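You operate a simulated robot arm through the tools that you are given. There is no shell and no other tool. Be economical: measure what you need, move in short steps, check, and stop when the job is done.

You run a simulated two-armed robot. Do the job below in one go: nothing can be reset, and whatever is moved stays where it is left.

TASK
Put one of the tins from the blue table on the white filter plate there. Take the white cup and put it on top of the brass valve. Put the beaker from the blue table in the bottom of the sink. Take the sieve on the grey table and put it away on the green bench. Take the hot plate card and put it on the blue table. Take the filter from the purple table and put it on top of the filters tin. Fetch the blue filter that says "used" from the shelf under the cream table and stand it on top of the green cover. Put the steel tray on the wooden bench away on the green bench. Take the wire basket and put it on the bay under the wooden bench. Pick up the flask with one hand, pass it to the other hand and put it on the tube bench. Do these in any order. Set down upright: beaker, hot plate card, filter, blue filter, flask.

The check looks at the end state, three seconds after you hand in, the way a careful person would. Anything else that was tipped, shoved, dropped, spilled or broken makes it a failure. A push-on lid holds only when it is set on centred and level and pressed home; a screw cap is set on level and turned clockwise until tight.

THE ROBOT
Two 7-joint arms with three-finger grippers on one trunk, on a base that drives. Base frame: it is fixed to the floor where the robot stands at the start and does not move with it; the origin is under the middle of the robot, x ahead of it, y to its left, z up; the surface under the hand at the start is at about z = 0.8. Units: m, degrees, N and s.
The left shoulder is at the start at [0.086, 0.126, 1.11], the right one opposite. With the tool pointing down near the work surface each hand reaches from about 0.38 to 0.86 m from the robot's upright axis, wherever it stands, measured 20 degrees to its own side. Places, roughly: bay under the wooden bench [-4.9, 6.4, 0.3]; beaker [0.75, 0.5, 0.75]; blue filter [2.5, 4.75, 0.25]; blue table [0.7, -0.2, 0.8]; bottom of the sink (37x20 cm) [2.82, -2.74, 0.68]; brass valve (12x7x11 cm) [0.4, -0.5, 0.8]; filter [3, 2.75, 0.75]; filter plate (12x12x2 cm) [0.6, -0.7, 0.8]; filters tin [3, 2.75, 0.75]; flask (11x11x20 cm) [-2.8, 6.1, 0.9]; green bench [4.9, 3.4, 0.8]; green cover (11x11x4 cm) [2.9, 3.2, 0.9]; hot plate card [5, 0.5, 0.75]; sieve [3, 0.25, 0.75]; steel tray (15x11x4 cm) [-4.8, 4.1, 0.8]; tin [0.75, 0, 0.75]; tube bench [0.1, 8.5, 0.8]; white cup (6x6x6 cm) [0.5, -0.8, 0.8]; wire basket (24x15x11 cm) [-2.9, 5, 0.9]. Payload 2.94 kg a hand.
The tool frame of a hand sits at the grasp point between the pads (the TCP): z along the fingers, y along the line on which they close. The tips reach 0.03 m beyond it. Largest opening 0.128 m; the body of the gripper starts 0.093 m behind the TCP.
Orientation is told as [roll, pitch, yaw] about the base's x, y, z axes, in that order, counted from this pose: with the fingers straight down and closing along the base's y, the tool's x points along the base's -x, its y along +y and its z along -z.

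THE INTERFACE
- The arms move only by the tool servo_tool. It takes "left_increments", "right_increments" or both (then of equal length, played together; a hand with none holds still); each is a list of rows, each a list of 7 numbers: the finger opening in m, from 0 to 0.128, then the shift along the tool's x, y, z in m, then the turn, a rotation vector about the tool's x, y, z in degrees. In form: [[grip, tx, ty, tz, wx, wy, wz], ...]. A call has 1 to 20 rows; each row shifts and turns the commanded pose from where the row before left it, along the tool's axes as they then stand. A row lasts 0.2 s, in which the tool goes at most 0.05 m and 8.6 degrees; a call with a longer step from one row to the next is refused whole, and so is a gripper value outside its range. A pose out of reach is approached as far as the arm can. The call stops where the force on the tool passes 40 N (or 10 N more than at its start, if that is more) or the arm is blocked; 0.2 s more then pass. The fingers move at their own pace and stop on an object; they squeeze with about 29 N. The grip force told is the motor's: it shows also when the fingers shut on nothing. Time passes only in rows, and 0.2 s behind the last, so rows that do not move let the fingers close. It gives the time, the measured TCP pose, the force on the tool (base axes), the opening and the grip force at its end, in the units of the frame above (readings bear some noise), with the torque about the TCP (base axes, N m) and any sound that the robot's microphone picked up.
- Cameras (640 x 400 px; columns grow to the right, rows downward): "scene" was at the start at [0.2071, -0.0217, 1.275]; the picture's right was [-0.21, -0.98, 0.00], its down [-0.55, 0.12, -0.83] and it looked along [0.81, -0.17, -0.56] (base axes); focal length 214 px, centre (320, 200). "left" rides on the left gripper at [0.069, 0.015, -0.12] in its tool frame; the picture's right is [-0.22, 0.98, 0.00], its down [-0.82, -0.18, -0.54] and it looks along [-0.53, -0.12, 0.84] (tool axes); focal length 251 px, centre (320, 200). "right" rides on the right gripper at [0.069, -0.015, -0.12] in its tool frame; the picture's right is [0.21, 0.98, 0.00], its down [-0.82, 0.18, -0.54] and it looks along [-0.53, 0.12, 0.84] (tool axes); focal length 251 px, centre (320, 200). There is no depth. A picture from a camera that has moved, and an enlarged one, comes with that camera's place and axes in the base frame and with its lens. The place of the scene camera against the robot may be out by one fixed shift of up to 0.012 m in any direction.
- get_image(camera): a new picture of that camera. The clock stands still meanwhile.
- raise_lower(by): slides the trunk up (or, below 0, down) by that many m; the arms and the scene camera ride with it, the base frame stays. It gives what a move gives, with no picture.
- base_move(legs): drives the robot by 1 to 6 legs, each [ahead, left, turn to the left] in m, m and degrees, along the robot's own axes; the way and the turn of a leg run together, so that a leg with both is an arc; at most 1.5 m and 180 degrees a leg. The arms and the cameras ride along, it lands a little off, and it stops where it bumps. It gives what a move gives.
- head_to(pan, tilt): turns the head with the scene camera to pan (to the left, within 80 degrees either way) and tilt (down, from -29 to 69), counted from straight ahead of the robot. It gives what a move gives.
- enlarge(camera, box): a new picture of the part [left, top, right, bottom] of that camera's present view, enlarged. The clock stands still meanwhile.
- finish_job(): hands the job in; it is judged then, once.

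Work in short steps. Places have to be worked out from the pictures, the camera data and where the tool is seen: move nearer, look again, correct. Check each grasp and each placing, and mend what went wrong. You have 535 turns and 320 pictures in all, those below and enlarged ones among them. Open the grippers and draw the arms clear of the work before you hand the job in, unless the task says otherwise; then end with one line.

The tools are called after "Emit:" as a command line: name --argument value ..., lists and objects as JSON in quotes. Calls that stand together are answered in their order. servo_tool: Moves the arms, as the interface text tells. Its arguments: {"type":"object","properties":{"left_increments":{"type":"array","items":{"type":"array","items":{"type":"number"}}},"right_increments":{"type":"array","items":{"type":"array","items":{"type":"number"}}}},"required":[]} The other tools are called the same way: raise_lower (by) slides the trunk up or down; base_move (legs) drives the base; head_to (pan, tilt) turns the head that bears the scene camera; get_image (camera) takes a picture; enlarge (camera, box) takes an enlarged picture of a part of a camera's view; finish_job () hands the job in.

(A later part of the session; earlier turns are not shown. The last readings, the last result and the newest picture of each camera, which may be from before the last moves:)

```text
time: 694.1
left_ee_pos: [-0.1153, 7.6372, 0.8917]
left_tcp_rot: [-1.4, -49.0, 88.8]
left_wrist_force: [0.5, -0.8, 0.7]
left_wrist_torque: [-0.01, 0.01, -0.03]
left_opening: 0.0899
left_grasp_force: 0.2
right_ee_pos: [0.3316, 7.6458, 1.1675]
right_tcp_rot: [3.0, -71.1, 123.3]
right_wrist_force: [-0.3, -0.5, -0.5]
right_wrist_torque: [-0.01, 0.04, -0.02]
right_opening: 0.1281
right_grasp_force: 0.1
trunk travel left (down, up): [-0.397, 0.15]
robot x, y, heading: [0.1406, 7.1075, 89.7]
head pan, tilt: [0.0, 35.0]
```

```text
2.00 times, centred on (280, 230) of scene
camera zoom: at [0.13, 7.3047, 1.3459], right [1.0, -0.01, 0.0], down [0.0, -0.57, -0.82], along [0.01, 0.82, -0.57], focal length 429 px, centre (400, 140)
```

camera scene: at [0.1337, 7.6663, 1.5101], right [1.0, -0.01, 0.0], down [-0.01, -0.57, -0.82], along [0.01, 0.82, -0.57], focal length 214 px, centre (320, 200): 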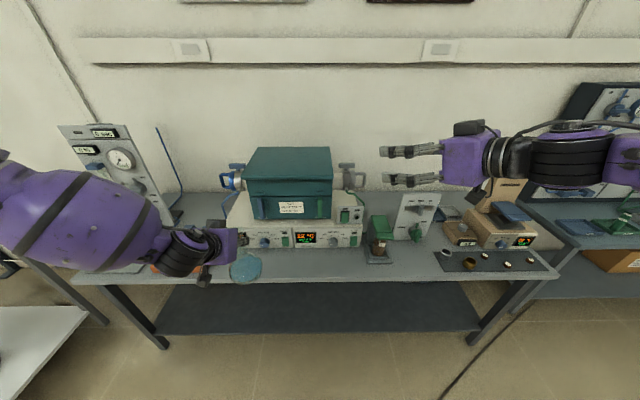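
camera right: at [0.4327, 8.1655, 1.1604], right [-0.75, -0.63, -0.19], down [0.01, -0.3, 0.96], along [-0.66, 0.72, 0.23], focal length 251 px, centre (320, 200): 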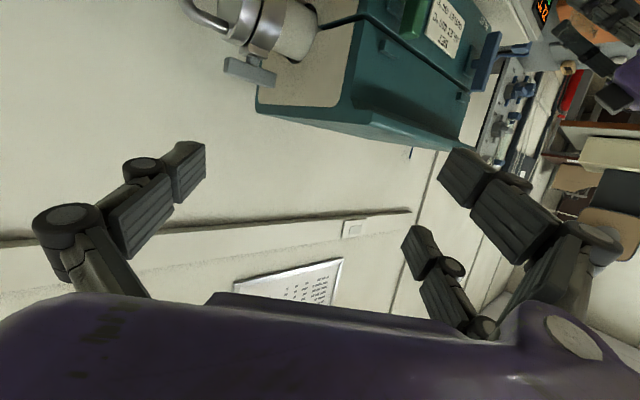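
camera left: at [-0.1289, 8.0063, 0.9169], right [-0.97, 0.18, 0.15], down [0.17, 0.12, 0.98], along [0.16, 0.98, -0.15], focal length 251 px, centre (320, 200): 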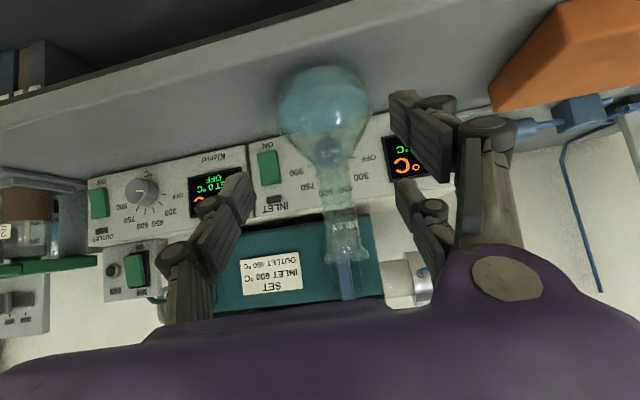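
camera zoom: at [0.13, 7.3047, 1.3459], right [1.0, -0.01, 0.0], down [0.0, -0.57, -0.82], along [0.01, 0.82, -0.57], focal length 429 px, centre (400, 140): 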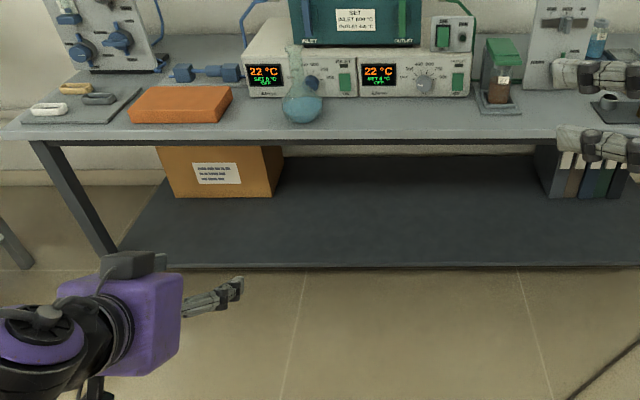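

The flask is placed on the tube bench. Now the basket. I straighten both hands first.

Emit:
servo_tool --left_increments '[[0.128, 0, 0, -0.02, 0, 7, 0], [0.128, 0, 0, -0.02, 0, 7, 0], [0.128, 0, 0, -0.02, 0, 7, 0], [0.128, 0, 0, -0.02, 0, 7, 0], [0.128, 0, 0, -0.02, 0, 7, 0], [0.128, 0, 0, -0.02, 0, 7, 0], [0.128, 0, 0, -0.02, 0, 7, 0], [0.128, 0, 0, 0, 0, 0, 0], [0.128, 0, 0, 0, 0, 0, 0], [0.128, 0, 0, 0, 0, 0, 0], [0.128, 0, 0, 0, 0, 0, 0], [0.128, 0, 0, 0, 0, 0, 0], [0.128, 0, 0, 0, 0, 0, 0], [0.128, 0, 0, 0, 0, 0, 0], [0.128, 0, 0, 0, 0, 0, 0]]' --right_increments '[[0.128, 0, 0, 0, 0, 7.1, 0], [0.128, 0, 0, 0, 0, 7.1, 0], [0.128, 0, 0, 0, 0, 7.1, 0], [0.128, 0, 0, 0, 0, 7.1, 0], [0.128, 0, 0, 0, 0, 7.1, 0], [0.128, 0, 0, 0, 0, 7.1, 0], [0.128, 0, 0, 0, 0, 7.1, 0], [0.128, 0, 0, 0, 0, 7.1, 0], [0.128, 0, 0, 0, 0, 7.1, 0], [0.128, 0, 0, 0, 0, 7.1, 0], [0.128, 0, 0, 0, 0, 0, 8.2], [0.128, 0, 0, 0, 0, 0, 8.2], [0.128, 0, 0, 0, 0, 0, 8.2], [0.128, 0, 0, 0, 0, 0, 8.2], [0.128, 0, 0, 0, 0, 0, 0]]'

Emit:
base_move --legs '[[0, 0, 90], [0, -0.2, 0], [1.4, 0, 0], [0.8, 0, 0]]'

```text
time: 697.3
left_ee_pos: [-0.12, 7.5741, 1.0104]
left_tcp_rot: [-0.9, 0.0, 87.8]
left_wrist_force: [-0.1, 0.6, 0.0]
left_wrist_torque: [0.02, -0.02, -0.03]
left_opening: 0.1281
left_grasp_force: 0.2
right_ee_pos: [0.3317, 7.6463, 1.1667]
right_tcp_rot: [0.9, 0.4, 93.2]
right_wrist_force: [0.4, 0.1, 0.0]
right_wrist_torque: [0.03, -0.03, 0.02]
right_opening: 0.128
right_grasp_force: 0.1
trunk travel left (down, up): [-0.397, 0.15]
robot x, y, heading: [0.1382, 7.1062, 89.4]
head pan, tilt: [0.0, 35.0]
```

```text
time: 714.0
left_ee_pos: [-2.5296, 7.0632, 1.0107]
left_tcp_rot: [-0.9, -0.1, 177.9]
left_wrist_force: [0.4, -0.6, 1.3]
left_wrist_torque: [-0.01, 0.02, 0.0]
left_opening: 0.1278
left_grasp_force: 0.1
right_ee_pos: [-2.6035, 7.5143, 1.1686]
right_tcp_rot: [1.0, 0.4, -176.7]
right_wrist_force: [0.4, -0.1, 1.6]
right_wrist_torque: [-0.05, 0.0, 0.0]
right_opening: 0.128
right_grasp_force: 0.1
trunk travel left (down, up): [-0.397, 0.15]
robot x, y, heading: [-2.0691, 7.3201, 179.8]
head pan, tilt: [0.0, 35.0]
```

I continue to the west aisle and down to the basket.

Emit:
base_move --legs '[[1.5, 0, 0], [0, 1.2, 0], [0, 0.75, 0]]'

Emit:
base_move --legs '[[0, 0, -90], [0, 0, -90]]'

Emit:
get_image --camera "scene"

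```text
time: 738.4
left_ee_pos: [-4.0432, 5.1253, 1.0117]
left_tcp_rot: [-1.0, 0.0, 178.1]
left_wrist_force: [-0.7, 0.3, 0.1]
left_wrist_torque: [0.01, 0.01, 0.0]
left_opening: 0.1277
left_grasp_force: 0.1
right_ee_pos: [-4.1167, 5.5767, 1.1667]
right_tcp_rot: [0.9, 0.5, -176.5]
right_wrist_force: [0.3, 0.0, -0.6]
right_wrist_torque: [0.01, -0.02, -0.01]
right_opening: 0.128
right_grasp_force: 0.1
trunk travel left (down, up): [-0.397, 0.15]
robot x, y, heading: [-3.5822, 5.3853, 179.7]
head pan, tilt: [0.0, 35.0]
```

```text
time: 746.4
left_ee_pos: [-3.1138, 5.6427, 1.011]
left_tcp_rot: [-0.8, 0.0, -2.2]
left_wrist_force: [0.7, 0.4, 0.1]
left_wrist_torque: [0.0, 0.0, 0.03]
left_opening: 0.1279
left_grasp_force: 0.0
right_ee_pos: [-3.0412, 5.1907, 1.1683]
right_tcp_rot: [1.0, 0.4, 3.3]
right_wrist_force: [1.0, 0.0, -0.2]
right_wrist_torque: [0.02, 0.02, 0.02]
right_opening: 0.1279
right_grasp_force: 0.1
trunk travel left (down, up): [-0.397, 0.15]
robot x, y, heading: [-3.5781, 5.3831, -0.3]
head pan, tilt: [0.0, 35.0]
```

```text
70 pictures are left
camera scene: at [-3.3889, 5.3797, 1.3459], right [-0.01, -1.0, 0.0], down [-0.57, 0.0, -0.82], along [0.82, -0.01, -0.57], focal length 214 px, centre (320, 200)
```

scene: 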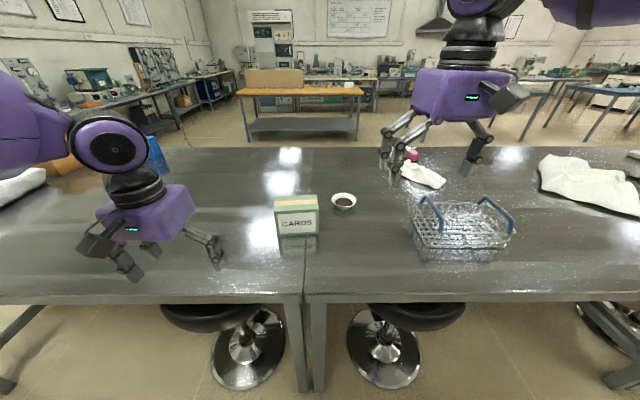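

I enlarge the basket.

Emit:
enlarge --camera "scene" --box '[390, 180, 530, 280]'

```text
4.00 times, centred on (460, 230) of scene
camera zoom: at [-3.3889, 5.3797, 1.3459], right [-0.01, -1.0, 0.0], down [-0.57, 0.0, -0.82], along [0.82, -0.01, -0.57], focal length 858 px, centre (-240, 80)
```

zoom: 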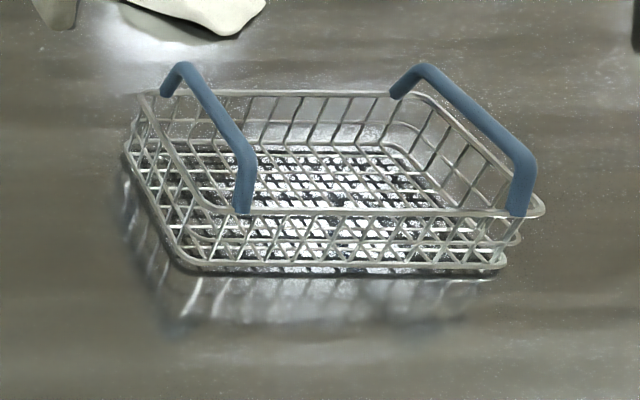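

The basket has a blue bar handle at each short end; I'd lift it with both hands. First I turn to look at the bay under the wooden bench, to plan the carry.

Emit:
base_move --legs '[[0, 0, 90], [0, 0, 90]]'

Emit:
head_to --pan -35 --tilt 25

Emit:
get_image --camera "scene"

```text
time: 754.5
left_ee_pos: [-4.0437, 5.1281, 1.0107]
left_tcp_rot: [-0.9, 0.0, 177.6]
left_wrist_force: [0.3, 0.0, 0.4]
left_wrist_torque: [0.02, 0.01, 0.0]
left_opening: 0.1279
left_grasp_force: 0.0
right_ee_pos: [-4.1168, 5.5792, 1.1668]
right_tcp_rot: [1.0, 0.4, -176.8]
right_wrist_force: [-0.3, 0.0, -0.4]
right_wrist_torque: [0.01, -0.01, 0.0]
right_opening: 0.1283
right_grasp_force: 0.1
trunk travel left (down, up): [-0.397, 0.15]
robot x, y, heading: [-3.5793, 5.3882, 179.6]
head pan, tilt: [0.0, 35.0]
```

```text
time: 755.5
left_ee_pos: [-4.045, 5.1275, 1.0107]
left_tcp_rot: [-0.9, 0.1, 177.6]
left_wrist_force: [1.0, 0.3, 0.0]
left_wrist_torque: [0.02, 0.03, -0.01]
left_opening: 0.1278
left_grasp_force: 0.1
right_ee_pos: [-4.1162, 5.5802, 1.167]
right_tcp_rot: [0.9, 0.3, -176.7]
right_wrist_force: [0.3, 0.4, 0.0]
right_wrist_torque: [-0.01, 0.02, -0.01]
right_opening: 0.1281
right_grasp_force: 0.0
trunk travel left (down, up): [-0.397, 0.15]
robot x, y, heading: [-3.5783, 5.3788, 179.8]
head pan, tilt: [-35.0, 25.0]
```

```text
68 pictures are left
camera scene: at [-3.7754, 5.4356, 1.3617], right [0.58, 0.81, 0.0], down [0.34, -0.25, -0.91], along [-0.74, 0.53, -0.42], focal length 214 px, centre (320, 200)
```

scene: 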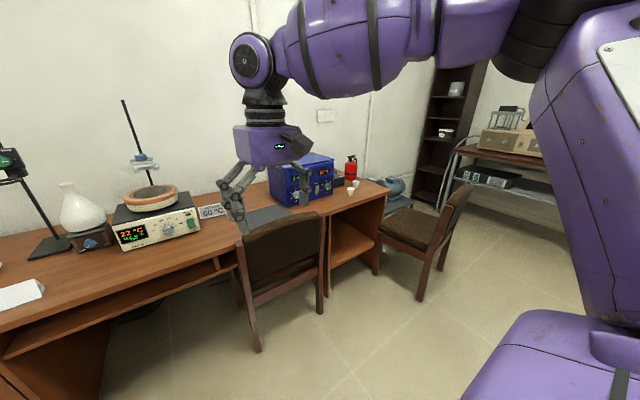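

The bay is an open compartment with a shelf at z≈0.3, roughly y 6.28–6.8, front x≈-4.7. I turn back to the basket, raise the trunk and centre the base on it.

Emit:
raise_lower --by 0.145

Emit:
base_move --legs '[[0, 0.43, 0], [0, 0, -90], [0, 0, -90]]'

Emit:
head_to --pan 0 --tilt 40

Emit:
get_image --camera "scene"

```text
time: 757.2
left_ee_pos: [-4.0457, 5.1275, 1.1524]
left_tcp_rot: [-0.9, 0.2, 177.7]
left_wrist_force: [-0.4, 0.8, -0.2]
left_wrist_torque: [0.0, -0.04, 0.0]
left_opening: 0.1277
left_grasp_force: 0.0
right_ee_pos: [-4.0857, 5.5792, 1.3851]
right_tcp_rot: [0.3, -7.9, -176.8]
right_wrist_force: [-0.9, 0.5, -0.5]
right_wrist_torque: [0.0, -0.06, -0.01]
right_opening: 0.1278
right_grasp_force: 0.1
trunk travel left (down, up): [-0.542, 0.005]
robot x, y, heading: [-3.5785, 5.383, 179.3]
head pan, tilt: [-35.0, 25.0]
```

```text
time: 769.1
left_ee_pos: [-3.1178, 5.2145, 1.1553]
left_tcp_rot: [-0.9, 0.0, -2.3]
left_wrist_force: [-0.3, -0.2, -0.4]
left_wrist_torque: [-0.03, -0.01, 0.02]
left_opening: 0.128
left_grasp_force: 0.0
right_ee_pos: [-3.08, 4.762, 1.3879]
right_tcp_rot: [0.3, -8.2, 3.3]
right_wrist_force: [0.1, -0.2, -0.4]
right_wrist_torque: [-0.01, -0.02, 0.03]
right_opening: 0.1279
right_grasp_force: 0.1
trunk travel left (down, up): [-0.542, 0.005]
robot x, y, heading: [-3.5811, 4.9575, -0.3]
head pan, tilt: [-35.0, 25.0]
```

```text
time: 770.1
left_ee_pos: [-3.1189, 5.2151, 1.1558]
left_tcp_rot: [-0.9, -0.1, -2.2]
left_wrist_force: [-0.3, -0.2, -0.2]
left_wrist_torque: [0.03, -0.02, 0.02]
left_opening: 0.1284
left_grasp_force: 0.1
right_ee_pos: [-3.0784, 4.7635, 1.3892]
right_tcp_rot: [0.3, -8.1, 3.3]
right_wrist_force: [-0.3, -0.3, 0.5]
right_wrist_torque: [0.02, -0.02, -0.04]
right_opening: 0.1279
right_grasp_force: 0.0
trunk travel left (down, up): [-0.542, 0.005]
robot x, y, heading: [-3.5852, 4.96, -0.2]
head pan, tilt: [0.0, 40.0]
```

```text
67 pictures are left
camera scene: at [-3.5, 4.953, 1.5016], right [-0.01, -1.0, 0.0], down [-0.64, 0.0, -0.77], along [0.77, -0.01, -0.64], focal length 214 px, centre (320, 200)
```

scene: 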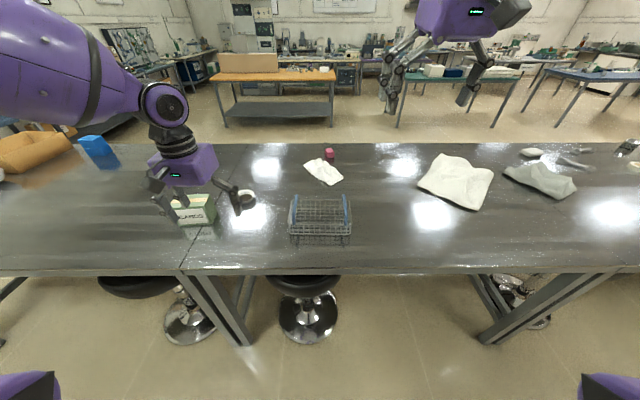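

The basket is centred ahead. I go 8 cm closer and bring both hands above the handles, tilting them 45°.

Emit:
base_move --legs '[[0.08, 0, 0]]'

Emit:
servo_tool --left_increments '[[0.06, -0.022, -0.031, 0.011, 0, 0, 0], [0.06, -0.022, -0.031, 0.011, 0, 0, 0], [0.06, -0.022, -0.031, 0.011, 0, 0, 0], [0.06, -0.022, -0.031, 0.011, 0, 0, 0], [0.06, -0.022, -0.031, 0.011, 0, 0, 0], [0.06, 0, 0, 0, 0.9, 0, -2.2], [0.06, 0, 0, 0, 0, 0, 0], [0.06, 0, 0, 0, 0, -7.5, 0], [0.06, 0, 0, 0, 0, -7.5, 0], [0.06, 0, 0, 0, 0, -7.5, 0], [0.06, 0, 0, 0, 0, -7.5, 0], [0.06, 0, 0, 0, 0, -7.5, 0], [0.06, 0, 0, 0, 0, -7.5, 0], [0.06, 0, 0, 0, 0, 0, 0]]' --right_increments '[[0.06, -0.0042, 0.0124, 0.0421, 0, 0, 0], [0.06, -0.0042, 0.0124, 0.0421, 0, 0, 0], [0.06, -0.0042, 0.0124, 0.0421, 0, 0, 0], [0.06, -0.0042, 0.0124, 0.0421, 0, 0, 0], [0.06, -0.0042, 0.0124, 0.0421, 0, 0, 0], [0.06, -0.0042, 0.0124, 0.0421, 0, 0, 0], [0.06, -0.0042, 0.0124, 0.0421, 0, 0, 3.3], [0.06, 0, 0, 0, 0, -7.4, 0], [0.06, 0, 0, 0, 0, -7.4, 0], [0.06, 0, 0, 0, 0, -7.4, 0], [0.06, 0, 0, 0, 0, -7.4, 0], [0.06, 0, 0, 0, 0, -7.4, 0], [0.06, 0, 0, 0, 0, 0, 0], [0.06, 0, 0, 0, 0, 0, 0]]'

Emit:
get_image --camera "scene"

```text
time: 771.2
left_ee_pos: [-3.0422, 5.214, 1.1583]
left_tcp_rot: [-0.9, -0.3, -2.1]
left_wrist_force: [0.5, -1.0, 0.7]
left_wrist_torque: [-0.01, 0.0, 0.02]
left_opening: 0.1279
left_grasp_force: 0.0
right_ee_pos: [-3.004, 4.7638, 1.391]
right_tcp_rot: [0.4, -8.3, 3.3]
right_wrist_force: [-0.1, 0.4, -0.1]
right_wrist_torque: [-0.02, -0.04, 0.03]
right_opening: 0.1283
right_grasp_force: 0.1
trunk travel left (down, up): [-0.542, 0.005]
robot x, y, heading: [-3.5041, 4.9559, -0.5]
head pan, tilt: [0.0, 40.0]
```

```text
time: 774.2
left_ee_pos: [-3.0181, 5.148, 1.1419]
left_tcp_rot: [-2.5, -45.0, 1.9]
left_wrist_force: [-0.3, -0.2, 0.0]
left_wrist_torque: [0.04, 0.0, -0.02]
left_opening: 0.0601
left_grasp_force: 0.1
left hand out of reach, approached as far as the arm can: row 2, 3, 4, 5
right_ee_pos: [-3.0, 4.7683, 1.2567]
right_tcp_rot: [1.3, -45.2, -0.7]
right_wrist_force: [-0.4, 0.1, 0.4]
right_wrist_torque: [-0.01, -0.01, 0.01]
right_opening: 0.0599
right_grasp_force: 0.1
right hand out of reach, approached as far as the arm can: row 2, 3, 4, 5, 6, 7
trunk travel left (down, up): [-0.542, 0.005]
robot x, y, heading: [-3.5076, 4.9562, -0.3]
head pan, tilt: [0.0, 40.0]
```

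```text
66 pictures are left
camera scene: at [-3.4209, 4.9524, 1.5016], right [-0.01, -1.0, 0.0], down [-0.64, 0.0, -0.77], along [0.77, 0.0, -0.64], focal length 214 px, centre (320, 200)
```

scene: 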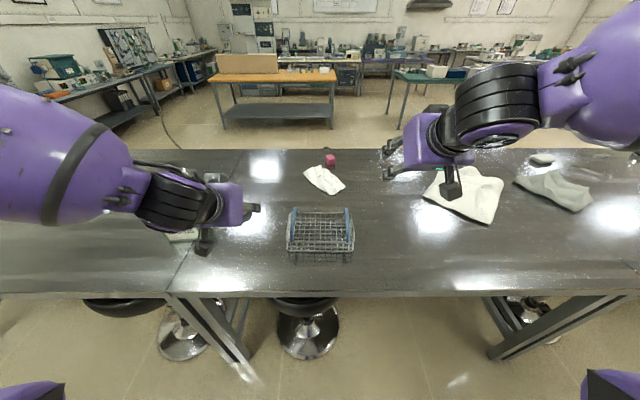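

Both tilted. I move them down and inward toward the handles.

Emit:
servo_tool --left_increments '[[0.06, 0.007, -0.019, 0.0326, 0, 0, 0], [0.06, 0.007, -0.019, 0.0326, 0, 0, 0], [0.06, 0.007, -0.019, 0.0326, 0, 0, 0], [0.06, 0.007, -0.019, 0.0326, 0, 0, 0], [0.06, 0, 0, 0, 0, 0, 0], [0.06, 0, 0, 0, 0, 0, 0], [0.06, 0, 0, 0, 0, 0, 0]]' --right_increments '[[0.06, 0.018, 0.012, 0.0333, 0, 0, 0], [0.06, 0.018, 0.012, 0.0333, 0, 0, 0], [0.06, 0.018, 0.012, 0.0333, 0, 0, 0], [0.06, 0.018, 0.012, 0.0333, 0, 0, 0], [0.06, 0.018, 0.012, 0.0333, 0, 0, 0], [0.06, 0.012, 0.012, 0.0233, 0, 0, 0], [0.06, 0, 0, 0, 0, 0, 0]]'

Emit:
get_image --camera "scene"

```text
time: 775.8
left_ee_pos: [-2.9785, 5.1347, 1.0923]
left_tcp_rot: [-2.6, -45.0, 1.7]
left_wrist_force: [-0.5, -0.6, -0.1]
left_wrist_torque: [-0.01, 0.0, 0.01]
left_opening: 0.0601
left_grasp_force: 0.0
left hand out of reach, approached as far as the arm can: row 2, 3, 4
right_ee_pos: [-2.9692, 4.7813, 1.1067]
right_tcp_rot: [1.3, -45.1, -0.7]
right_wrist_force: [-0.2, 0.5, 0.2]
right_wrist_torque: [0.01, 0.0, -0.01]
right_opening: 0.0602
right_grasp_force: 0.1
right hand out of reach, approached as far as the arm can: row 4, 5, 6
trunk travel left (down, up): [-0.542, 0.005]
robot x, y, heading: [-3.5, 4.9556, -0.6]
head pan, tilt: [0.0, 40.0]
```

```text
65 pictures are left
camera scene: at [-3.4207, 4.9529, 1.5016], right [-0.01, -1.0, 0.0], down [-0.64, 0.0, -0.77], along [0.77, 0.0, -0.64], focal length 214 px, centre (320, 200)
```

scene: 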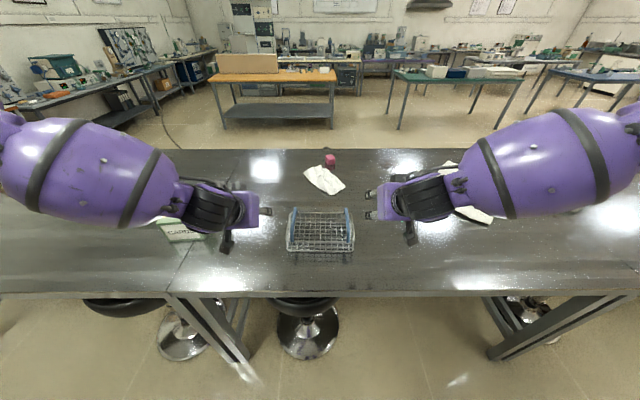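

Pointing straight forward the hands can't come close enough together. I yaw both hands 35° inward.

Emit:
servo_tool --left_increments '[[0.06, 0, 0, 0, 4.95, 0, 4.95], [0.06, 0, 0, 0, 4.95, 0, 4.95], [0.06, 0, 0, 0, 4.95, 0, 4.95], [0.06, 0, 0, 0, 4.95, 0, 4.95], [0.06, 0, 0, 0, 4.95, 0, 4.95], [0.06, 0, 0, 0, 0, 0, 0]]' --right_increments '[[0.06, 0, 0, 0, -4.95, 0, -4.95], [0.06, 0, 0, 0, -4.95, 0, -4.95], [0.06, 0, 0, 0, -4.95, 0, -4.95], [0.06, 0, 0, 0, -4.95, 0, -4.95], [0.06, 0, 0, 0, -4.95, 0, -4.95], [0.06, 0, 0, 0, 0, 0, 0]]'

```text
time: 777.2
left_ee_pos: [-2.9777, 5.1345, 1.0927]
left_tcp_rot: [-2.1, -46.1, -33.6]
left_wrist_force: [0.0, -0.2, 0.5]
left_wrist_torque: [-0.02, -0.01, 0.0]
left_opening: 0.0598
left_grasp_force: 0.0
right_ee_pos: [-2.9707, 4.7797, 1.1069]
right_tcp_rot: [0.8, -45.7, 34.6]
right_wrist_force: [1.1, 0.6, 0.2]
right_wrist_torque: [0.06, 0.01, 0.01]
right_opening: 0.0602
right_grasp_force: 0.0
trunk travel left (down, up): [-0.542, 0.005]
robot x, y, heading: [-3.5065, 4.9599, -0.6]
head pan, tilt: [0.0, 40.0]
```

I bring both hands to just above the handle bars (z 1.03).

Emit:
servo_tool --left_increments '[[0.06, -0.005, -0.015, 0.034, 0, 0, 0], [0.06, -0.005, -0.015, 0.034, 0, 0, 0], [0.06, -0.005, -0.015, 0.034, 0, 0, 0], [0.06, 0, 0, 0, 0, 0, 0]]' --right_increments '[[0.06, 0.001, 0.0143, 0.0353, 0, 0, 0], [0.06, 0.001, 0.0143, 0.0353, 0, 0, 0], [0.06, 0.001, 0.0143, 0.0353, 0, 0, 0], [0.06, 0, 0, 0, 0, 0, 0]]'

Emit:
get_image --camera "left"

Emit:
get_image --camera "right"

Emit:
enlarge --camera "scene" --box '[220, 160, 420, 280]'

```text
time: 778.2
left_ee_pos: [-2.9637, 5.0851, 1.075]
left_tcp_rot: [-2.2, -46.0, -33.4]
left_wrist_force: [-0.2, -0.2, 0.1]
left_wrist_torque: [0.01, 0.0, 0.01]
left_opening: 0.0601
left_grasp_force: 0.1
left hand out of reach, approached as far as the arm can: row 2, 3
right_ee_pos: [-2.9639, 4.8222, 1.0743]
right_tcp_rot: [0.8, -45.5, 34.6]
right_wrist_force: [0.5, -0.1, -0.1]
right_wrist_torque: [-0.01, 0.02, -0.01]
right_opening: 0.06
right_grasp_force: 0.0
right hand out of reach, approached as far as the arm can: row 2, 3
trunk travel left (down, up): [-0.542, 0.005]
robot x, y, heading: [-3.4983, 4.9553, -0.7]
head pan, tilt: [0.0, 40.0]
```

```text
64 pictures are left
camera left: at [-3.0639, 5.1745, 1.107], right [0.68, 0.72, 0.13], down [0.06, -0.23, 0.97], along [0.73, -0.66, -0.2], focal length 251 px, centre (320, 200)
```

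left: 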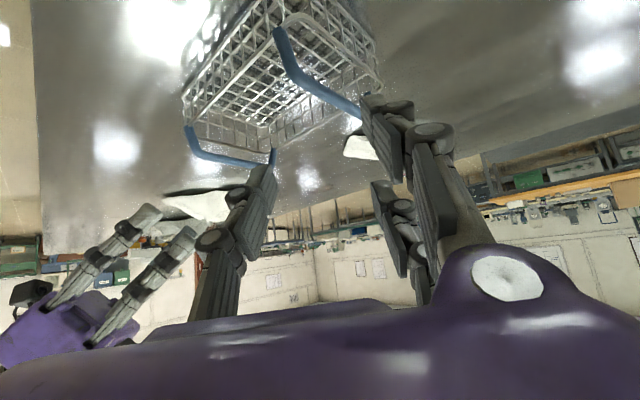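

```text
63 pictures are left
camera right: at [-3.0647, 4.7319, 1.1091], right [-0.69, 0.71, -0.14], down [0.06, 0.25, 0.97], along [0.72, 0.66, -0.21], focal length 251 px, centre (320, 200)
```

right: 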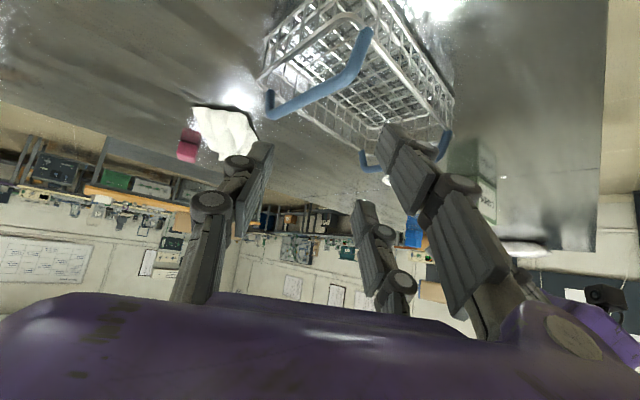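

```text
3.20 times, centred on (320, 220) of scene
camera zoom: at [-3.4187, 4.9525, 1.5014], right [-0.01, -1.0, 0.0], down [-0.64, 0.0, -0.77], along [0.77, 0.0, -0.64], focal length 686 px, centre (320, 136)
```

zoom: 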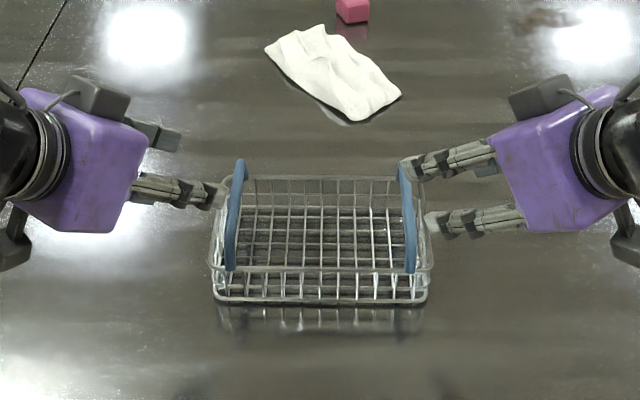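

The hands can't meet both handles properly. Better: lift the basket with one hand, pinching the middle of its near long wall with the hand vertical (closing along x). I retract both hands, straighten them, and yaw the right one to 90°.

Emit:
servo_tool --left_increments '[[0.06, -0.02, 0, -0.03, 0, 0, 0], [0.06, -0.02, 0, -0.03, 0, 0, 0], [0.06, 0, 0.02, 0, 0, 6.6, 0], [0.06, 0, 0.02, 0, 0, 6.6, 0], [0.06, 0, 0.02, 0, 0, 6.6, 0], [0.06, 0, 0, 0, 0, 6.6, 0], [0.06, 0, 0, 0, 0, 6.6, 0], [0.06, 0, 0, 0, 0, 6.6, 0], [0.06, 0, 0, 0, 0, 6.4, 0], [0.06, 0, 0, 0, 0, 0, -8.3], [0.06, 0, 0, 0, 0, 0, -8.3], [0.06, 0, 0, 0, 0, 0, -8.3], [0.06, 0, 0, 0, 0, 0, -8.3], [0.06, 0, 0, 0, 0, 0, 0], [0.06, 0, 0, 0, 0, 0, 0], [0.06, 0, 0, 0, 0, 0, 0]]' --right_increments '[[0.06, -0.02, 0, -0.03, 0, 0, 0], [0.06, -0.02, 0, -0.03, 0, 0, 0], [0.06, 0, -0.02, 0, 0, 6.5, 0], [0.06, 0, -0.02, 0, 0, 6.5, 0], [0.06, 0, -0.02, 0, 0, 6.5, 0], [0.06, 0, 0, 0, 0, 6.5, 0], [0.06, 0, 0, 0, 0, 6.5, 0], [0.06, 0, 0, 0, 0, 6.5, 0], [0.06, 0, 0, 0, 0, 6.5, 0], [0.06, 0, 0, 0, 0, 0, -8], [0.06, 0, 0, 0, 0, 0, -8], [0.06, 0, 0, 0, 0, 0, -8], [0.06, 0, 0, 0, 0, 0, -8], [0.06, 0, 0, 0, 0, 0, -8], [0.06, 0, 0, 0, 0, 0, -8], [0.06, 0, 0, 0, 0, 0, -7.4]]'

Emit:
raise_lower --by -0.1

Emit:
base_move --legs '[[-0.08, 0.23, 0]]'

Emit:
get_image --camera "right"

```text
time: 781.6
left_ee_pos: [-2.978, 5.1667, 1.1587]
left_tcp_rot: [-2.1, -3.7, -0.2]
left_wrist_force: [-0.2, -0.1, 0.3]
left_wrist_torque: [-0.01, -0.03, -0.03]
left_opening: 0.0601
left_grasp_force: 0.0
left hand out of reach, approached as far as the arm can: row 3, 4, 8, 9
right_ee_pos: [-2.9827, 4.7359, 1.1605]
right_tcp_rot: [-3.1, -1.2, 89.6]
right_wrist_force: [-0.2, 0.2, -0.2]
right_wrist_torque: [-0.01, -0.04, 0.0]
right_opening: 0.0603
right_grasp_force: 0.2
right hand out of reach, approached as far as the arm can: row 3, 4, 8, 9
trunk travel left (down, up): [-0.542, 0.005]
robot x, y, heading: [-3.5025, 4.9562, -0.3]
head pan, tilt: [0.0, 40.0]
```

```text
time: 782.9
left_ee_pos: [-2.9775, 5.1668, 1.0582]
left_tcp_rot: [-2.1, -3.9, -0.2]
left_wrist_force: [-0.3, 0.2, 0.9]
left_wrist_torque: [-0.01, -0.04, 0.05]
left_opening: 0.06
left_grasp_force: 0.0
right_ee_pos: [-2.9839, 4.7369, 1.0616]
right_tcp_rot: [-3.3, -1.2, 89.5]
right_wrist_force: [-0.3, 0.6, -0.4]
right_wrist_torque: [0.01, -0.02, -0.05]
right_opening: 0.06
right_grasp_force: 0.1
trunk travel left (down, up): [-0.442, 0.105]
robot x, y, heading: [-3.506, 4.9529, -0.3]
head pan, tilt: [0.0, 40.0]
```

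```text
time: 785.5
left_ee_pos: [-3.0561, 5.3978, 1.0591]
left_tcp_rot: [-2.2, -3.7, -0.3]
left_wrist_force: [0.8, 0.0, 0.6]
left_wrist_torque: [0.03, -0.01, 0.0]
left_opening: 0.0599
left_grasp_force: 0.0
right_ee_pos: [-3.0609, 4.9671, 1.0608]
right_tcp_rot: [-3.1, -1.2, 89.5]
right_wrist_force: [-0.4, -0.3, -0.1]
right_wrist_torque: [0.02, -0.01, 0.0]
right_opening: 0.0602
right_grasp_force: 0.0
trunk travel left (down, up): [-0.442, 0.105]
robot x, y, heading: [-3.5794, 5.183, -0.1]
head pan, tilt: [0.0, 40.0]
```

```text
61 pictures are left
camera right: at [-3.0532, 4.8968, 1.1793], right [-0.98, -0.2, -0.06], down [-0.2, 0.81, 0.55], along [-0.06, 0.55, -0.83], focal length 251 px, centre (320, 200)
```

right: 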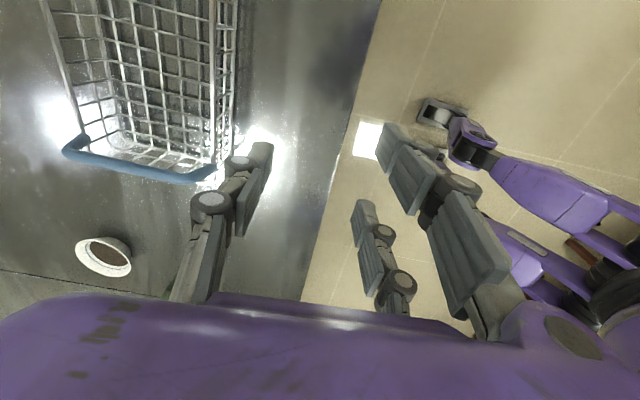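

The near wall's rim is at x≈-2.964, y-centre ≈4.953. I move over it and lower to just above the rim.

Emit:
servo_tool --right_increments '[[0.08, 0.005, -0.0323, 0, 0, 0, 0], [0.08, 0.005, -0.0323, 0, 0, 0, 0], [0.08, 0.004, -0.0323, 0, 0, 0, 0], [0.08, 0, 0, 0.03, 0, 0, 0], [0.08, 0, 0, 0.03, 0, 0, 0], [0.08, 0, 0, 0, 0, 0, 0]]'

Emit:
get_image --camera "right"

```text
time: 786.9
left_ee_pos: [-3.057, 5.3989, 1.0574]
left_tcp_rot: [-2.1, -3.5, -0.2]
left_wrist_force: [-0.4, 0.2, 1.0]
left_wrist_torque: [-0.01, -0.04, 0.0]
left_opening: 0.0599
left_grasp_force: 0.0
right_ee_pos: [-2.9634, 4.9531, 1.0061]
right_tcp_rot: [-3.2, -1.2, 89.5]
right_wrist_force: [-0.2, -0.4, 0.6]
right_wrist_torque: [-0.02, 0.02, 0.01]
right_opening: 0.08
right_grasp_force: 0.1
trunk travel left (down, up): [-0.442, 0.105]
robot x, y, heading: [-3.5825, 5.1863, -0.5]
head pan, tilt: [0.0, 40.0]
```

```text
60 pictures are left
camera right: at [-2.9537, 4.8826, 1.1254], right [-0.98, -0.2, -0.06], down [-0.2, 0.81, 0.55], along [-0.06, 0.55, -0.83], focal length 251 px, centre (320, 200)
```

right: 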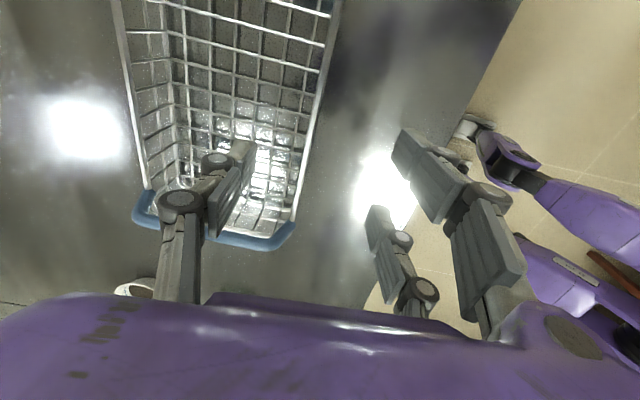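

Well placed; I nudge 1 cm forward and lower the fingers around the wall, then close.

Emit:
servo_tool --right_increments '[[0.08, 0, -0.01, 0, 0, 0, 0], [0.08, 0, 0, 0.03, 0, 0, 0], [0.08, 0, 0, 0.03, 0, 0, 0], [0.08, 0, 0, 0.026, 0, 0, 0], [0.06, 0, 0, 0, 0, 0, 0], [0.04, 0, 0, 0, 0, 0, 0], [0.02, 0, 0, 0, 0, 0, 0], [0.0, 0, 0, 0, 0, 0, 0], [0.0, 0, 0, 0, 0, 0, 0], [0.0, 0, 0, 0, 0, 0, 0]]'

Emit:
servo_tool --right_increments '[[0, 0, 0, -0.01, 0, 0, 0], [0, 0, 0, -0.02, 0, 0, 0], [0, 0, 0, -0.03, 0, 0, 0], [0, 0, 0, 0, 0, 0, 0]]'

Emit:
get_image --camera "scene"

```text
time: 789.1
left_ee_pos: [-3.0569, 5.3982, 1.0574]
left_tcp_rot: [-2.1, -3.6, -0.3]
left_wrist_force: [-0.6, -0.2, -0.2]
left_wrist_torque: [-0.01, 0.0, -0.04]
left_opening: 0.0601
left_grasp_force: 0.0
right_ee_pos: [-2.9558, 4.953, 0.9979]
right_tcp_rot: [-3.3, -1.4, 89.5]
right_wrist_force: [-0.4, 1.0, -0.2]
right_wrist_torque: [-0.03, 0.02, 0.01]
right_opening: 0.0002
right_grasp_force: 2.8
right hand out of reach, approached as far as the arm can: row 2, 3, 4
trunk travel left (down, up): [-0.442, 0.105]
robot x, y, heading: [-3.5832, 5.1883, -0.2]
head pan, tilt: [0.0, 40.0]
```

```text
time: 790.1
left_ee_pos: [-3.0565, 5.3984, 1.0571]
left_tcp_rot: [-2.1, -3.7, -0.3]
left_wrist_force: [-0.6, -0.2, -0.7]
left_wrist_torque: [-0.02, 0.0, -0.05]
left_opening: 0.0601
left_grasp_force: 0.1
right_ee_pos: [-2.9563, 4.9503, 1.0568]
right_tcp_rot: [-3.1, -1.2, 89.6]
right_wrist_force: [0.0, 0.2, 0.0]
right_wrist_torque: [0.01, 0.0, -0.02]
right_opening: 0.0
right_grasp_force: 2.5
trunk travel left (down, up): [-0.442, 0.105]
robot x, y, heading: [-3.5822, 5.1865, -0.5]
head pan, tilt: [0.0, 40.0]
```

```text
59 pictures are left
camera scene: at [-3.4124, 5.1828, 1.3879], right [-0.01, -1.0, 0.0], down [-0.64, 0.0, -0.77], along [0.77, 0.0, -0.64], focal length 214 px, centre (320, 200)
```

scene: 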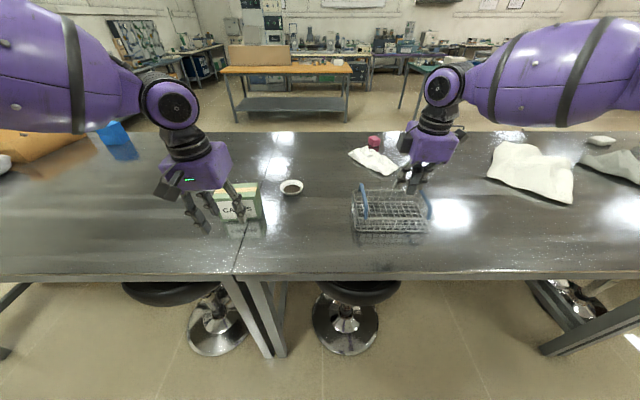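

The arm couldn't descend; I reopen, raise the left hand for clearance, and use the trunk to lower.

Emit:
servo_tool --left_increments '[[0.06, 0.02, 0.02, -0.035, 0, 0, 0], [0.06, 0.02, 0.02, -0.035, 0, 0, 0], [0.06, 0.02, 0.02, -0.035, 0, 0, 0], [0.06, 0, 0, -0.02, 0, 0, 0]]' --right_increments '[[0.08, 0, 0, 0, 0, 0, 0], [0.08, 0, 0, 0, 0, 0, 0], [0.08, 0, 0, 0, 0, 0, 0], [0.08, 0, 0, 0, 0, 0, 0]]'

Emit:
raise_lower --by -0.1

Emit:
get_image --camera "right"

```text
time: 791.1
left_ee_pos: [-3.1248, 5.4626, 1.1772]
left_tcp_rot: [-2.0, -3.7, -0.3]
left_wrist_force: [0.7, 0.1, -0.6]
left_wrist_torque: [0.03, 0.0, 0.0]
left_opening: 0.0601
left_grasp_force: 0.0
right_ee_pos: [-2.9579, 4.951, 1.0569]
right_tcp_rot: [-3.2, -1.1, 89.3]
right_wrist_force: [0.0, 0.4, 0.9]
right_wrist_torque: [-0.01, 0.03, 0.01]
right_opening: 0.0799
right_grasp_force: 0.1
trunk travel left (down, up): [-0.442, 0.105]
robot x, y, heading: [-3.5843, 5.1844, -0.2]
head pan, tilt: [0.0, 40.0]
```

```text
time: 792.5
left_ee_pos: [-3.1247, 5.4634, 1.0754]
left_tcp_rot: [-2.1, -3.8, -0.3]
left_wrist_force: [0.5, 0.5, 0.1]
left_wrist_torque: [0.02, 0.03, 0.01]
left_opening: 0.0601
left_grasp_force: 0.1
right_ee_pos: [-2.9587, 4.9517, 0.9564]
right_tcp_rot: [-3.1, -1.3, 89.5]
right_wrist_force: [0.8, 0.8, -0.5]
right_wrist_torque: [-0.04, -0.01, 0.01]
right_opening: 0.08
right_grasp_force: 0.2
trunk travel left (down, up): [-0.342, 0.205]
robot x, y, heading: [-3.587, 5.1881, -0.6]
head pan, tilt: [0.0, 40.0]
```

```text
58 pictures are left
camera right: at [-2.9505, 4.8808, 1.0766], right [-0.98, -0.2, -0.06], down [-0.2, 0.81, 0.55], along [-0.06, 0.55, -0.83], focal length 251 px, centre (320, 200)
```

right: 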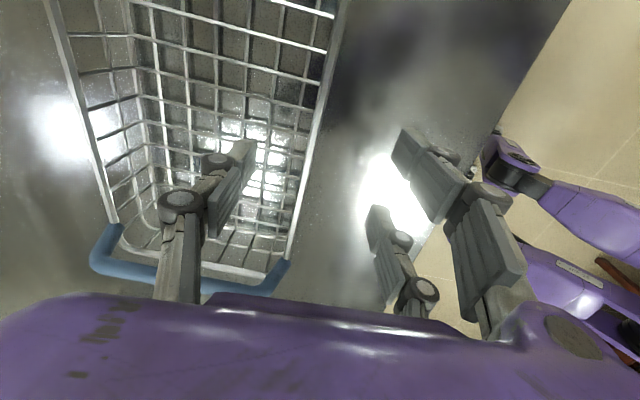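

The wall is between the fingers. I lower 3.4 cm more and close.

Emit:
raise_lower --by -0.034

Emit:
servo_tool --right_increments '[[0.06, 0, 0, 0, 0, 0, 0], [0.04, 0, 0, 0, 0, 0, 0], [0.02, 0, 0, 0, 0, 0, 0], [0.0, 0, 0, 0, 0, 0, 0], [0.0, 0, 0, 0, 0, 0, 0], [0.0, 0, 0, 0, 0, 0, 0]]'

Emit:
get_image --camera "right"

```text
time: 793.2
left_ee_pos: [-3.1243, 5.4638, 1.0419]
left_tcp_rot: [-2.1, -3.8, -0.3]
left_wrist_force: [-0.2, 0.0, 0.5]
left_wrist_torque: [0.01, -0.01, -0.03]
left_opening: 0.06
left_grasp_force: 0.1
right_ee_pos: [-2.9594, 4.9522, 0.9232]
right_tcp_rot: [-3.2, -1.3, 89.6]
right_wrist_force: [-0.1, 0.7, -0.2]
right_wrist_torque: [0.03, -0.03, 0.04]
right_opening: 0.0799
right_grasp_force: 0.0
trunk travel left (down, up): [-0.308, 0.239]
robot x, y, heading: [-3.5812, 5.1867, -0.2]
head pan, tilt: [0.0, 40.0]
```

```text
time: 794.6
left_ee_pos: [-3.1246, 5.462, 1.0402]
left_tcp_rot: [-2.2, -3.7, -0.3]
left_wrist_force: [0.2, 0.5, 0.3]
left_wrist_torque: [-0.01, 0.02, 0.03]
left_opening: 0.0601
left_grasp_force: 0.1
right_ee_pos: [-2.9582, 4.9513, 0.9228]
right_tcp_rot: [-3.1, -1.2, 89.5]
right_wrist_force: [0.6, -0.3, 0.2]
right_wrist_torque: [-0.01, 0.1, -0.02]
right_opening: 0.006
right_grasp_force: 28.8
trunk travel left (down, up): [-0.308, 0.239]
robot x, y, heading: [-3.5826, 5.1896, -0.1]
head pan, tilt: [0.0, 40.0]
```

```text
57 pictures are left
camera right: at [-2.95, 4.8806, 1.0416], right [-0.98, -0.2, -0.06], down [-0.2, 0.81, 0.55], along [-0.06, 0.55, -0.83], focal length 251 px, centre (320, 200)
```

right: 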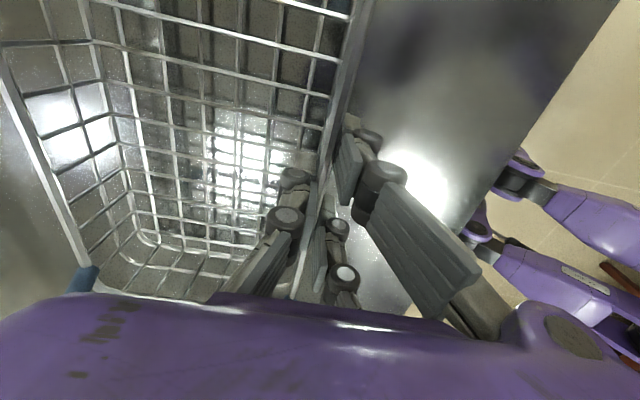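

The wall is pinched (6 mm, 29 N). I lift 5 cm with the arm and look.

Emit:
servo_tool --right_increments '[[0, 0, 0, -0.01, 0, 0, 0], [0, 0, 0, -0.015, 0, 0, 0], [0, 0, 0, -0.025, 0, 0, 0], [0, 0, 0, 0, 0, 0, 0], [0, 0, 0, 0, 0, 0, 0]]'

Emit:
enlarge --camera "scene" --box '[300, 100, 480, 280]'

```text
time: 795.9
left_ee_pos: [-3.1239, 5.4611, 1.0416]
left_tcp_rot: [-2.1, -3.6, -0.4]
left_wrist_force: [0.3, 0.4, 0.5]
left_wrist_torque: [-0.04, -0.01, 0.03]
left_opening: 0.0602
left_grasp_force: 0.1
right_ee_pos: [-2.9628, 4.9503, 0.9735]
right_tcp_rot: [-3.2, -1.2, 89.6]
right_wrist_force: [-0.6, -0.1, -1.1]
right_wrist_torque: [0.01, 0.13, -0.01]
right_opening: 0.0058
right_grasp_force: 29.4
trunk travel left (down, up): [-0.308, 0.239]
robot x, y, heading: [-3.582, 5.1879, -0.4]
head pan, tilt: [0.0, 40.0]
```

```text
2.22 times, centred on (390, 190) of scene
camera zoom: at [-3.3737, 5.1828, 1.2498], right [-0.01, -1.0, 0.0], down [-0.64, 0.0, -0.77], along [0.77, 0.0, -0.64], focal length 477 px, centre (164, 222)
```

zoom: 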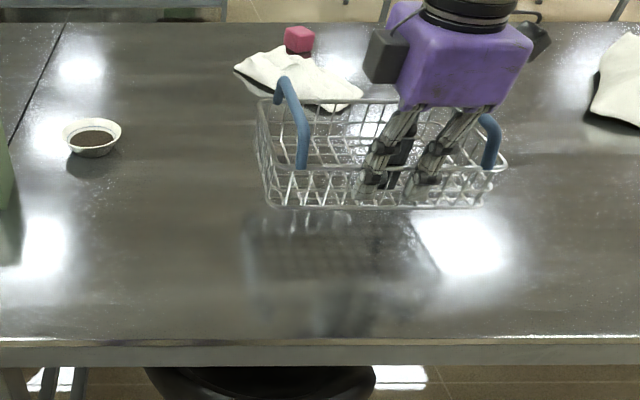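

The basket hangs level. I raise it, back off, go north and turn to face the bay.

Emit:
servo_tool --right_increments '[[0, 0, 0, -0.03, 0, 0, 0], [0, 0, 0, -0.03, 0, 0, 0], [0, 0, 0, -0.03, 0, 0, 0], [0, 0, 0, -0.03, 0, 0, 0], [0, 0, 0, 0, 0, 0, 0]]'

Emit:
base_move --legs '[[-0.12, 0, 0], [0, 1.0, 0], [0, 0, 90], [0, 0, 89]]'

Emit:
head_to --pan -10 --tilt 38

Emit:
get_image --camera "scene"

```text
time: 797.0
left_ee_pos: [-3.1243, 5.4625, 1.0418]
left_tcp_rot: [-2.1, -3.6, -0.3]
left_wrist_force: [0.2, -0.3, 0.8]
left_wrist_torque: [-0.02, 0.02, -0.03]
left_opening: 0.0598
left_grasp_force: 0.0
right_ee_pos: [-2.9686, 4.9488, 1.0918]
right_tcp_rot: [-3.1, -1.3, 89.5]
right_wrist_force: [0.6, 0.0, -1.5]
right_wrist_torque: [-0.01, 0.09, 0.01]
right_opening: 0.0059
right_grasp_force: 29.4
trunk travel left (down, up): [-0.308, 0.239]
robot x, y, heading: [-3.5843, 5.1855, -0.3]
head pan, tilt: [0.0, 40.0]
```

```text
time: 814.6
left_ee_pos: [-4.1617, 5.9094, 1.0414]
left_tcp_rot: [-2.1, -3.7, 179.6]
left_wrist_force: [0.4, 0.0, 0.1]
left_wrist_torque: [0.01, 0.01, -0.02]
left_opening: 0.06
left_grasp_force: 0.0
right_ee_pos: [-4.3154, 6.4246, 1.0912]
right_tcp_rot: [-3.2, -1.2, -90.6]
right_wrist_force: [0.4, 0.5, -1.0]
right_wrist_torque: [-0.01, -0.12, -0.03]
right_opening: 0.0062
right_grasp_force: 28.5
trunk travel left (down, up): [-0.308, 0.239]
robot x, y, heading: [-3.7002, 6.1801, 179.6]
head pan, tilt: [0.0, 40.0]
```

```text
time: 815.3
left_ee_pos: [-4.1594, 5.9093, 1.041]
left_tcp_rot: [-2.2, -3.7, 179.7]
left_wrist_force: [0.7, -0.2, 1.1]
left_wrist_torque: [0.02, 0.04, -0.01]
left_opening: 0.06
left_grasp_force: 0.1
right_ee_pos: [-4.3161, 6.4233, 1.0909]
right_tcp_rot: [-3.2, -1.2, -90.6]
right_wrist_force: [0.4, -0.2, -2.0]
right_wrist_torque: [-0.02, -0.11, 0.01]
right_opening: 0.0059
right_grasp_force: 28.9
trunk travel left (down, up): [-0.308, 0.239]
robot x, y, heading: [-3.7021, 6.1861, 179.6]
head pan, tilt: [-10.0, 38.0]
```

```text
55 pictures are left
camera scene: at [-3.929, 6.1976, 1.2527], right [0.18, 0.98, 0.0], down [0.61, -0.11, -0.79], along [-0.78, 0.14, -0.62], focal length 214 px, centre (320, 200)
```

scene: 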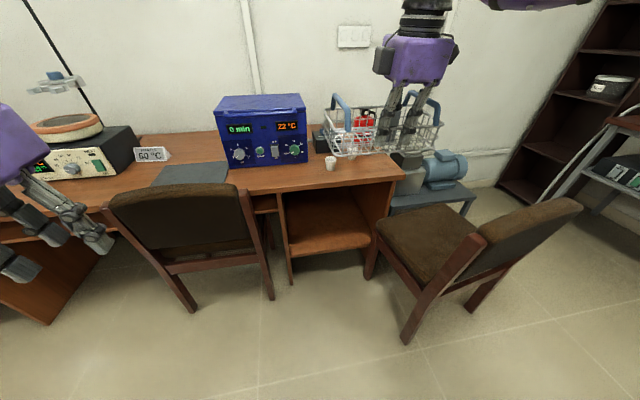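

The bay is 6.17–6.63 in y with its shelf front at x≈-4.70 and the desktop overhanging to x≈-4.6; this yaw‑90 grip can't get low enough. Gripping the basket's right end wall with a hand tilted 45° will fit. I go back to the steel table to regrasp.

Emit:
base_move --legs '[[0, 0, -90], [0, 0, -89.5], [0, -0.98, 0], [0.12, 0, 0]]'

Emit:
raise_lower --by -0.15

Emit:
get_image --camera "scene"

```text
time: 832.7
left_ee_pos: [-3.1269, 5.485, 1.042]
left_tcp_rot: [-2.2, -3.7, 0.2]
left_wrist_force: [0.0, -0.9, 0.5]
left_wrist_torque: [-0.01, 0.05, -0.01]
left_opening: 0.0599
left_grasp_force: 0.0
right_ee_pos: [-2.9652, 4.9729, 1.0907]
right_tcp_rot: [-3.2, -1.2, 90.0]
right_wrist_force: [-0.6, 0.3, -1.8]
right_wrist_torque: [0.03, 0.11, -0.01]
right_opening: 0.0061
right_grasp_force: 29.0
trunk travel left (down, up): [-0.308, 0.239]
robot x, y, heading: [-3.5834, 5.2043, 0.2]
head pan, tilt: [-10.0, 38.0]
```

```text
time: 834.5
left_ee_pos: [-3.126, 5.4869, 0.8936]
left_tcp_rot: [-1.9, -4.0, 0.3]
left_wrist_force: [7.9, 9.0, 20.7]
left_wrist_torque: [0.9, -0.94, 0.02]
left_opening: 0.0715
left_grasp_force: 7.2
right_ee_pos: [-2.9664, 4.9727, 0.9425]
right_tcp_rot: [-3.2, -1.2, 90.0]
right_wrist_force: [-0.8, -0.5, -2.1]
right_wrist_torque: [-0.01, 0.12, -0.01]
right_opening: 0.0061
right_grasp_force: 28.9
trunk travel left (down, up): [-0.158, 0.389]
robot x, y, heading: [-3.5789, 5.2063, 0.3]
head pan, tilt: [-10.0, 38.0]
```

```text
54 pictures are left
camera scene: at [-3.3248, 5.1887, 1.092], right [-0.17, -0.99, 0.0], down [-0.61, 0.1, -0.79], along [0.78, -0.13, -0.62], focal length 214 px, centre (320, 200)
```

scene: 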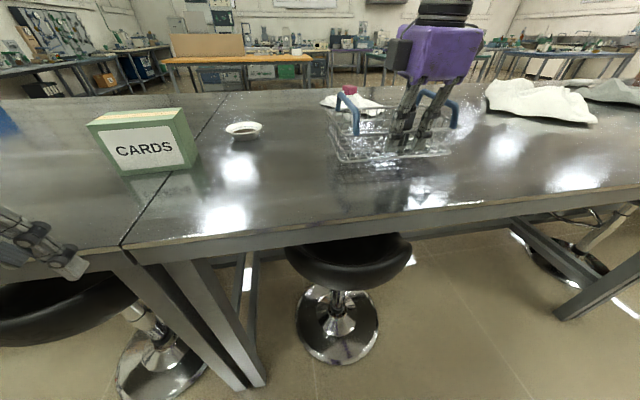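

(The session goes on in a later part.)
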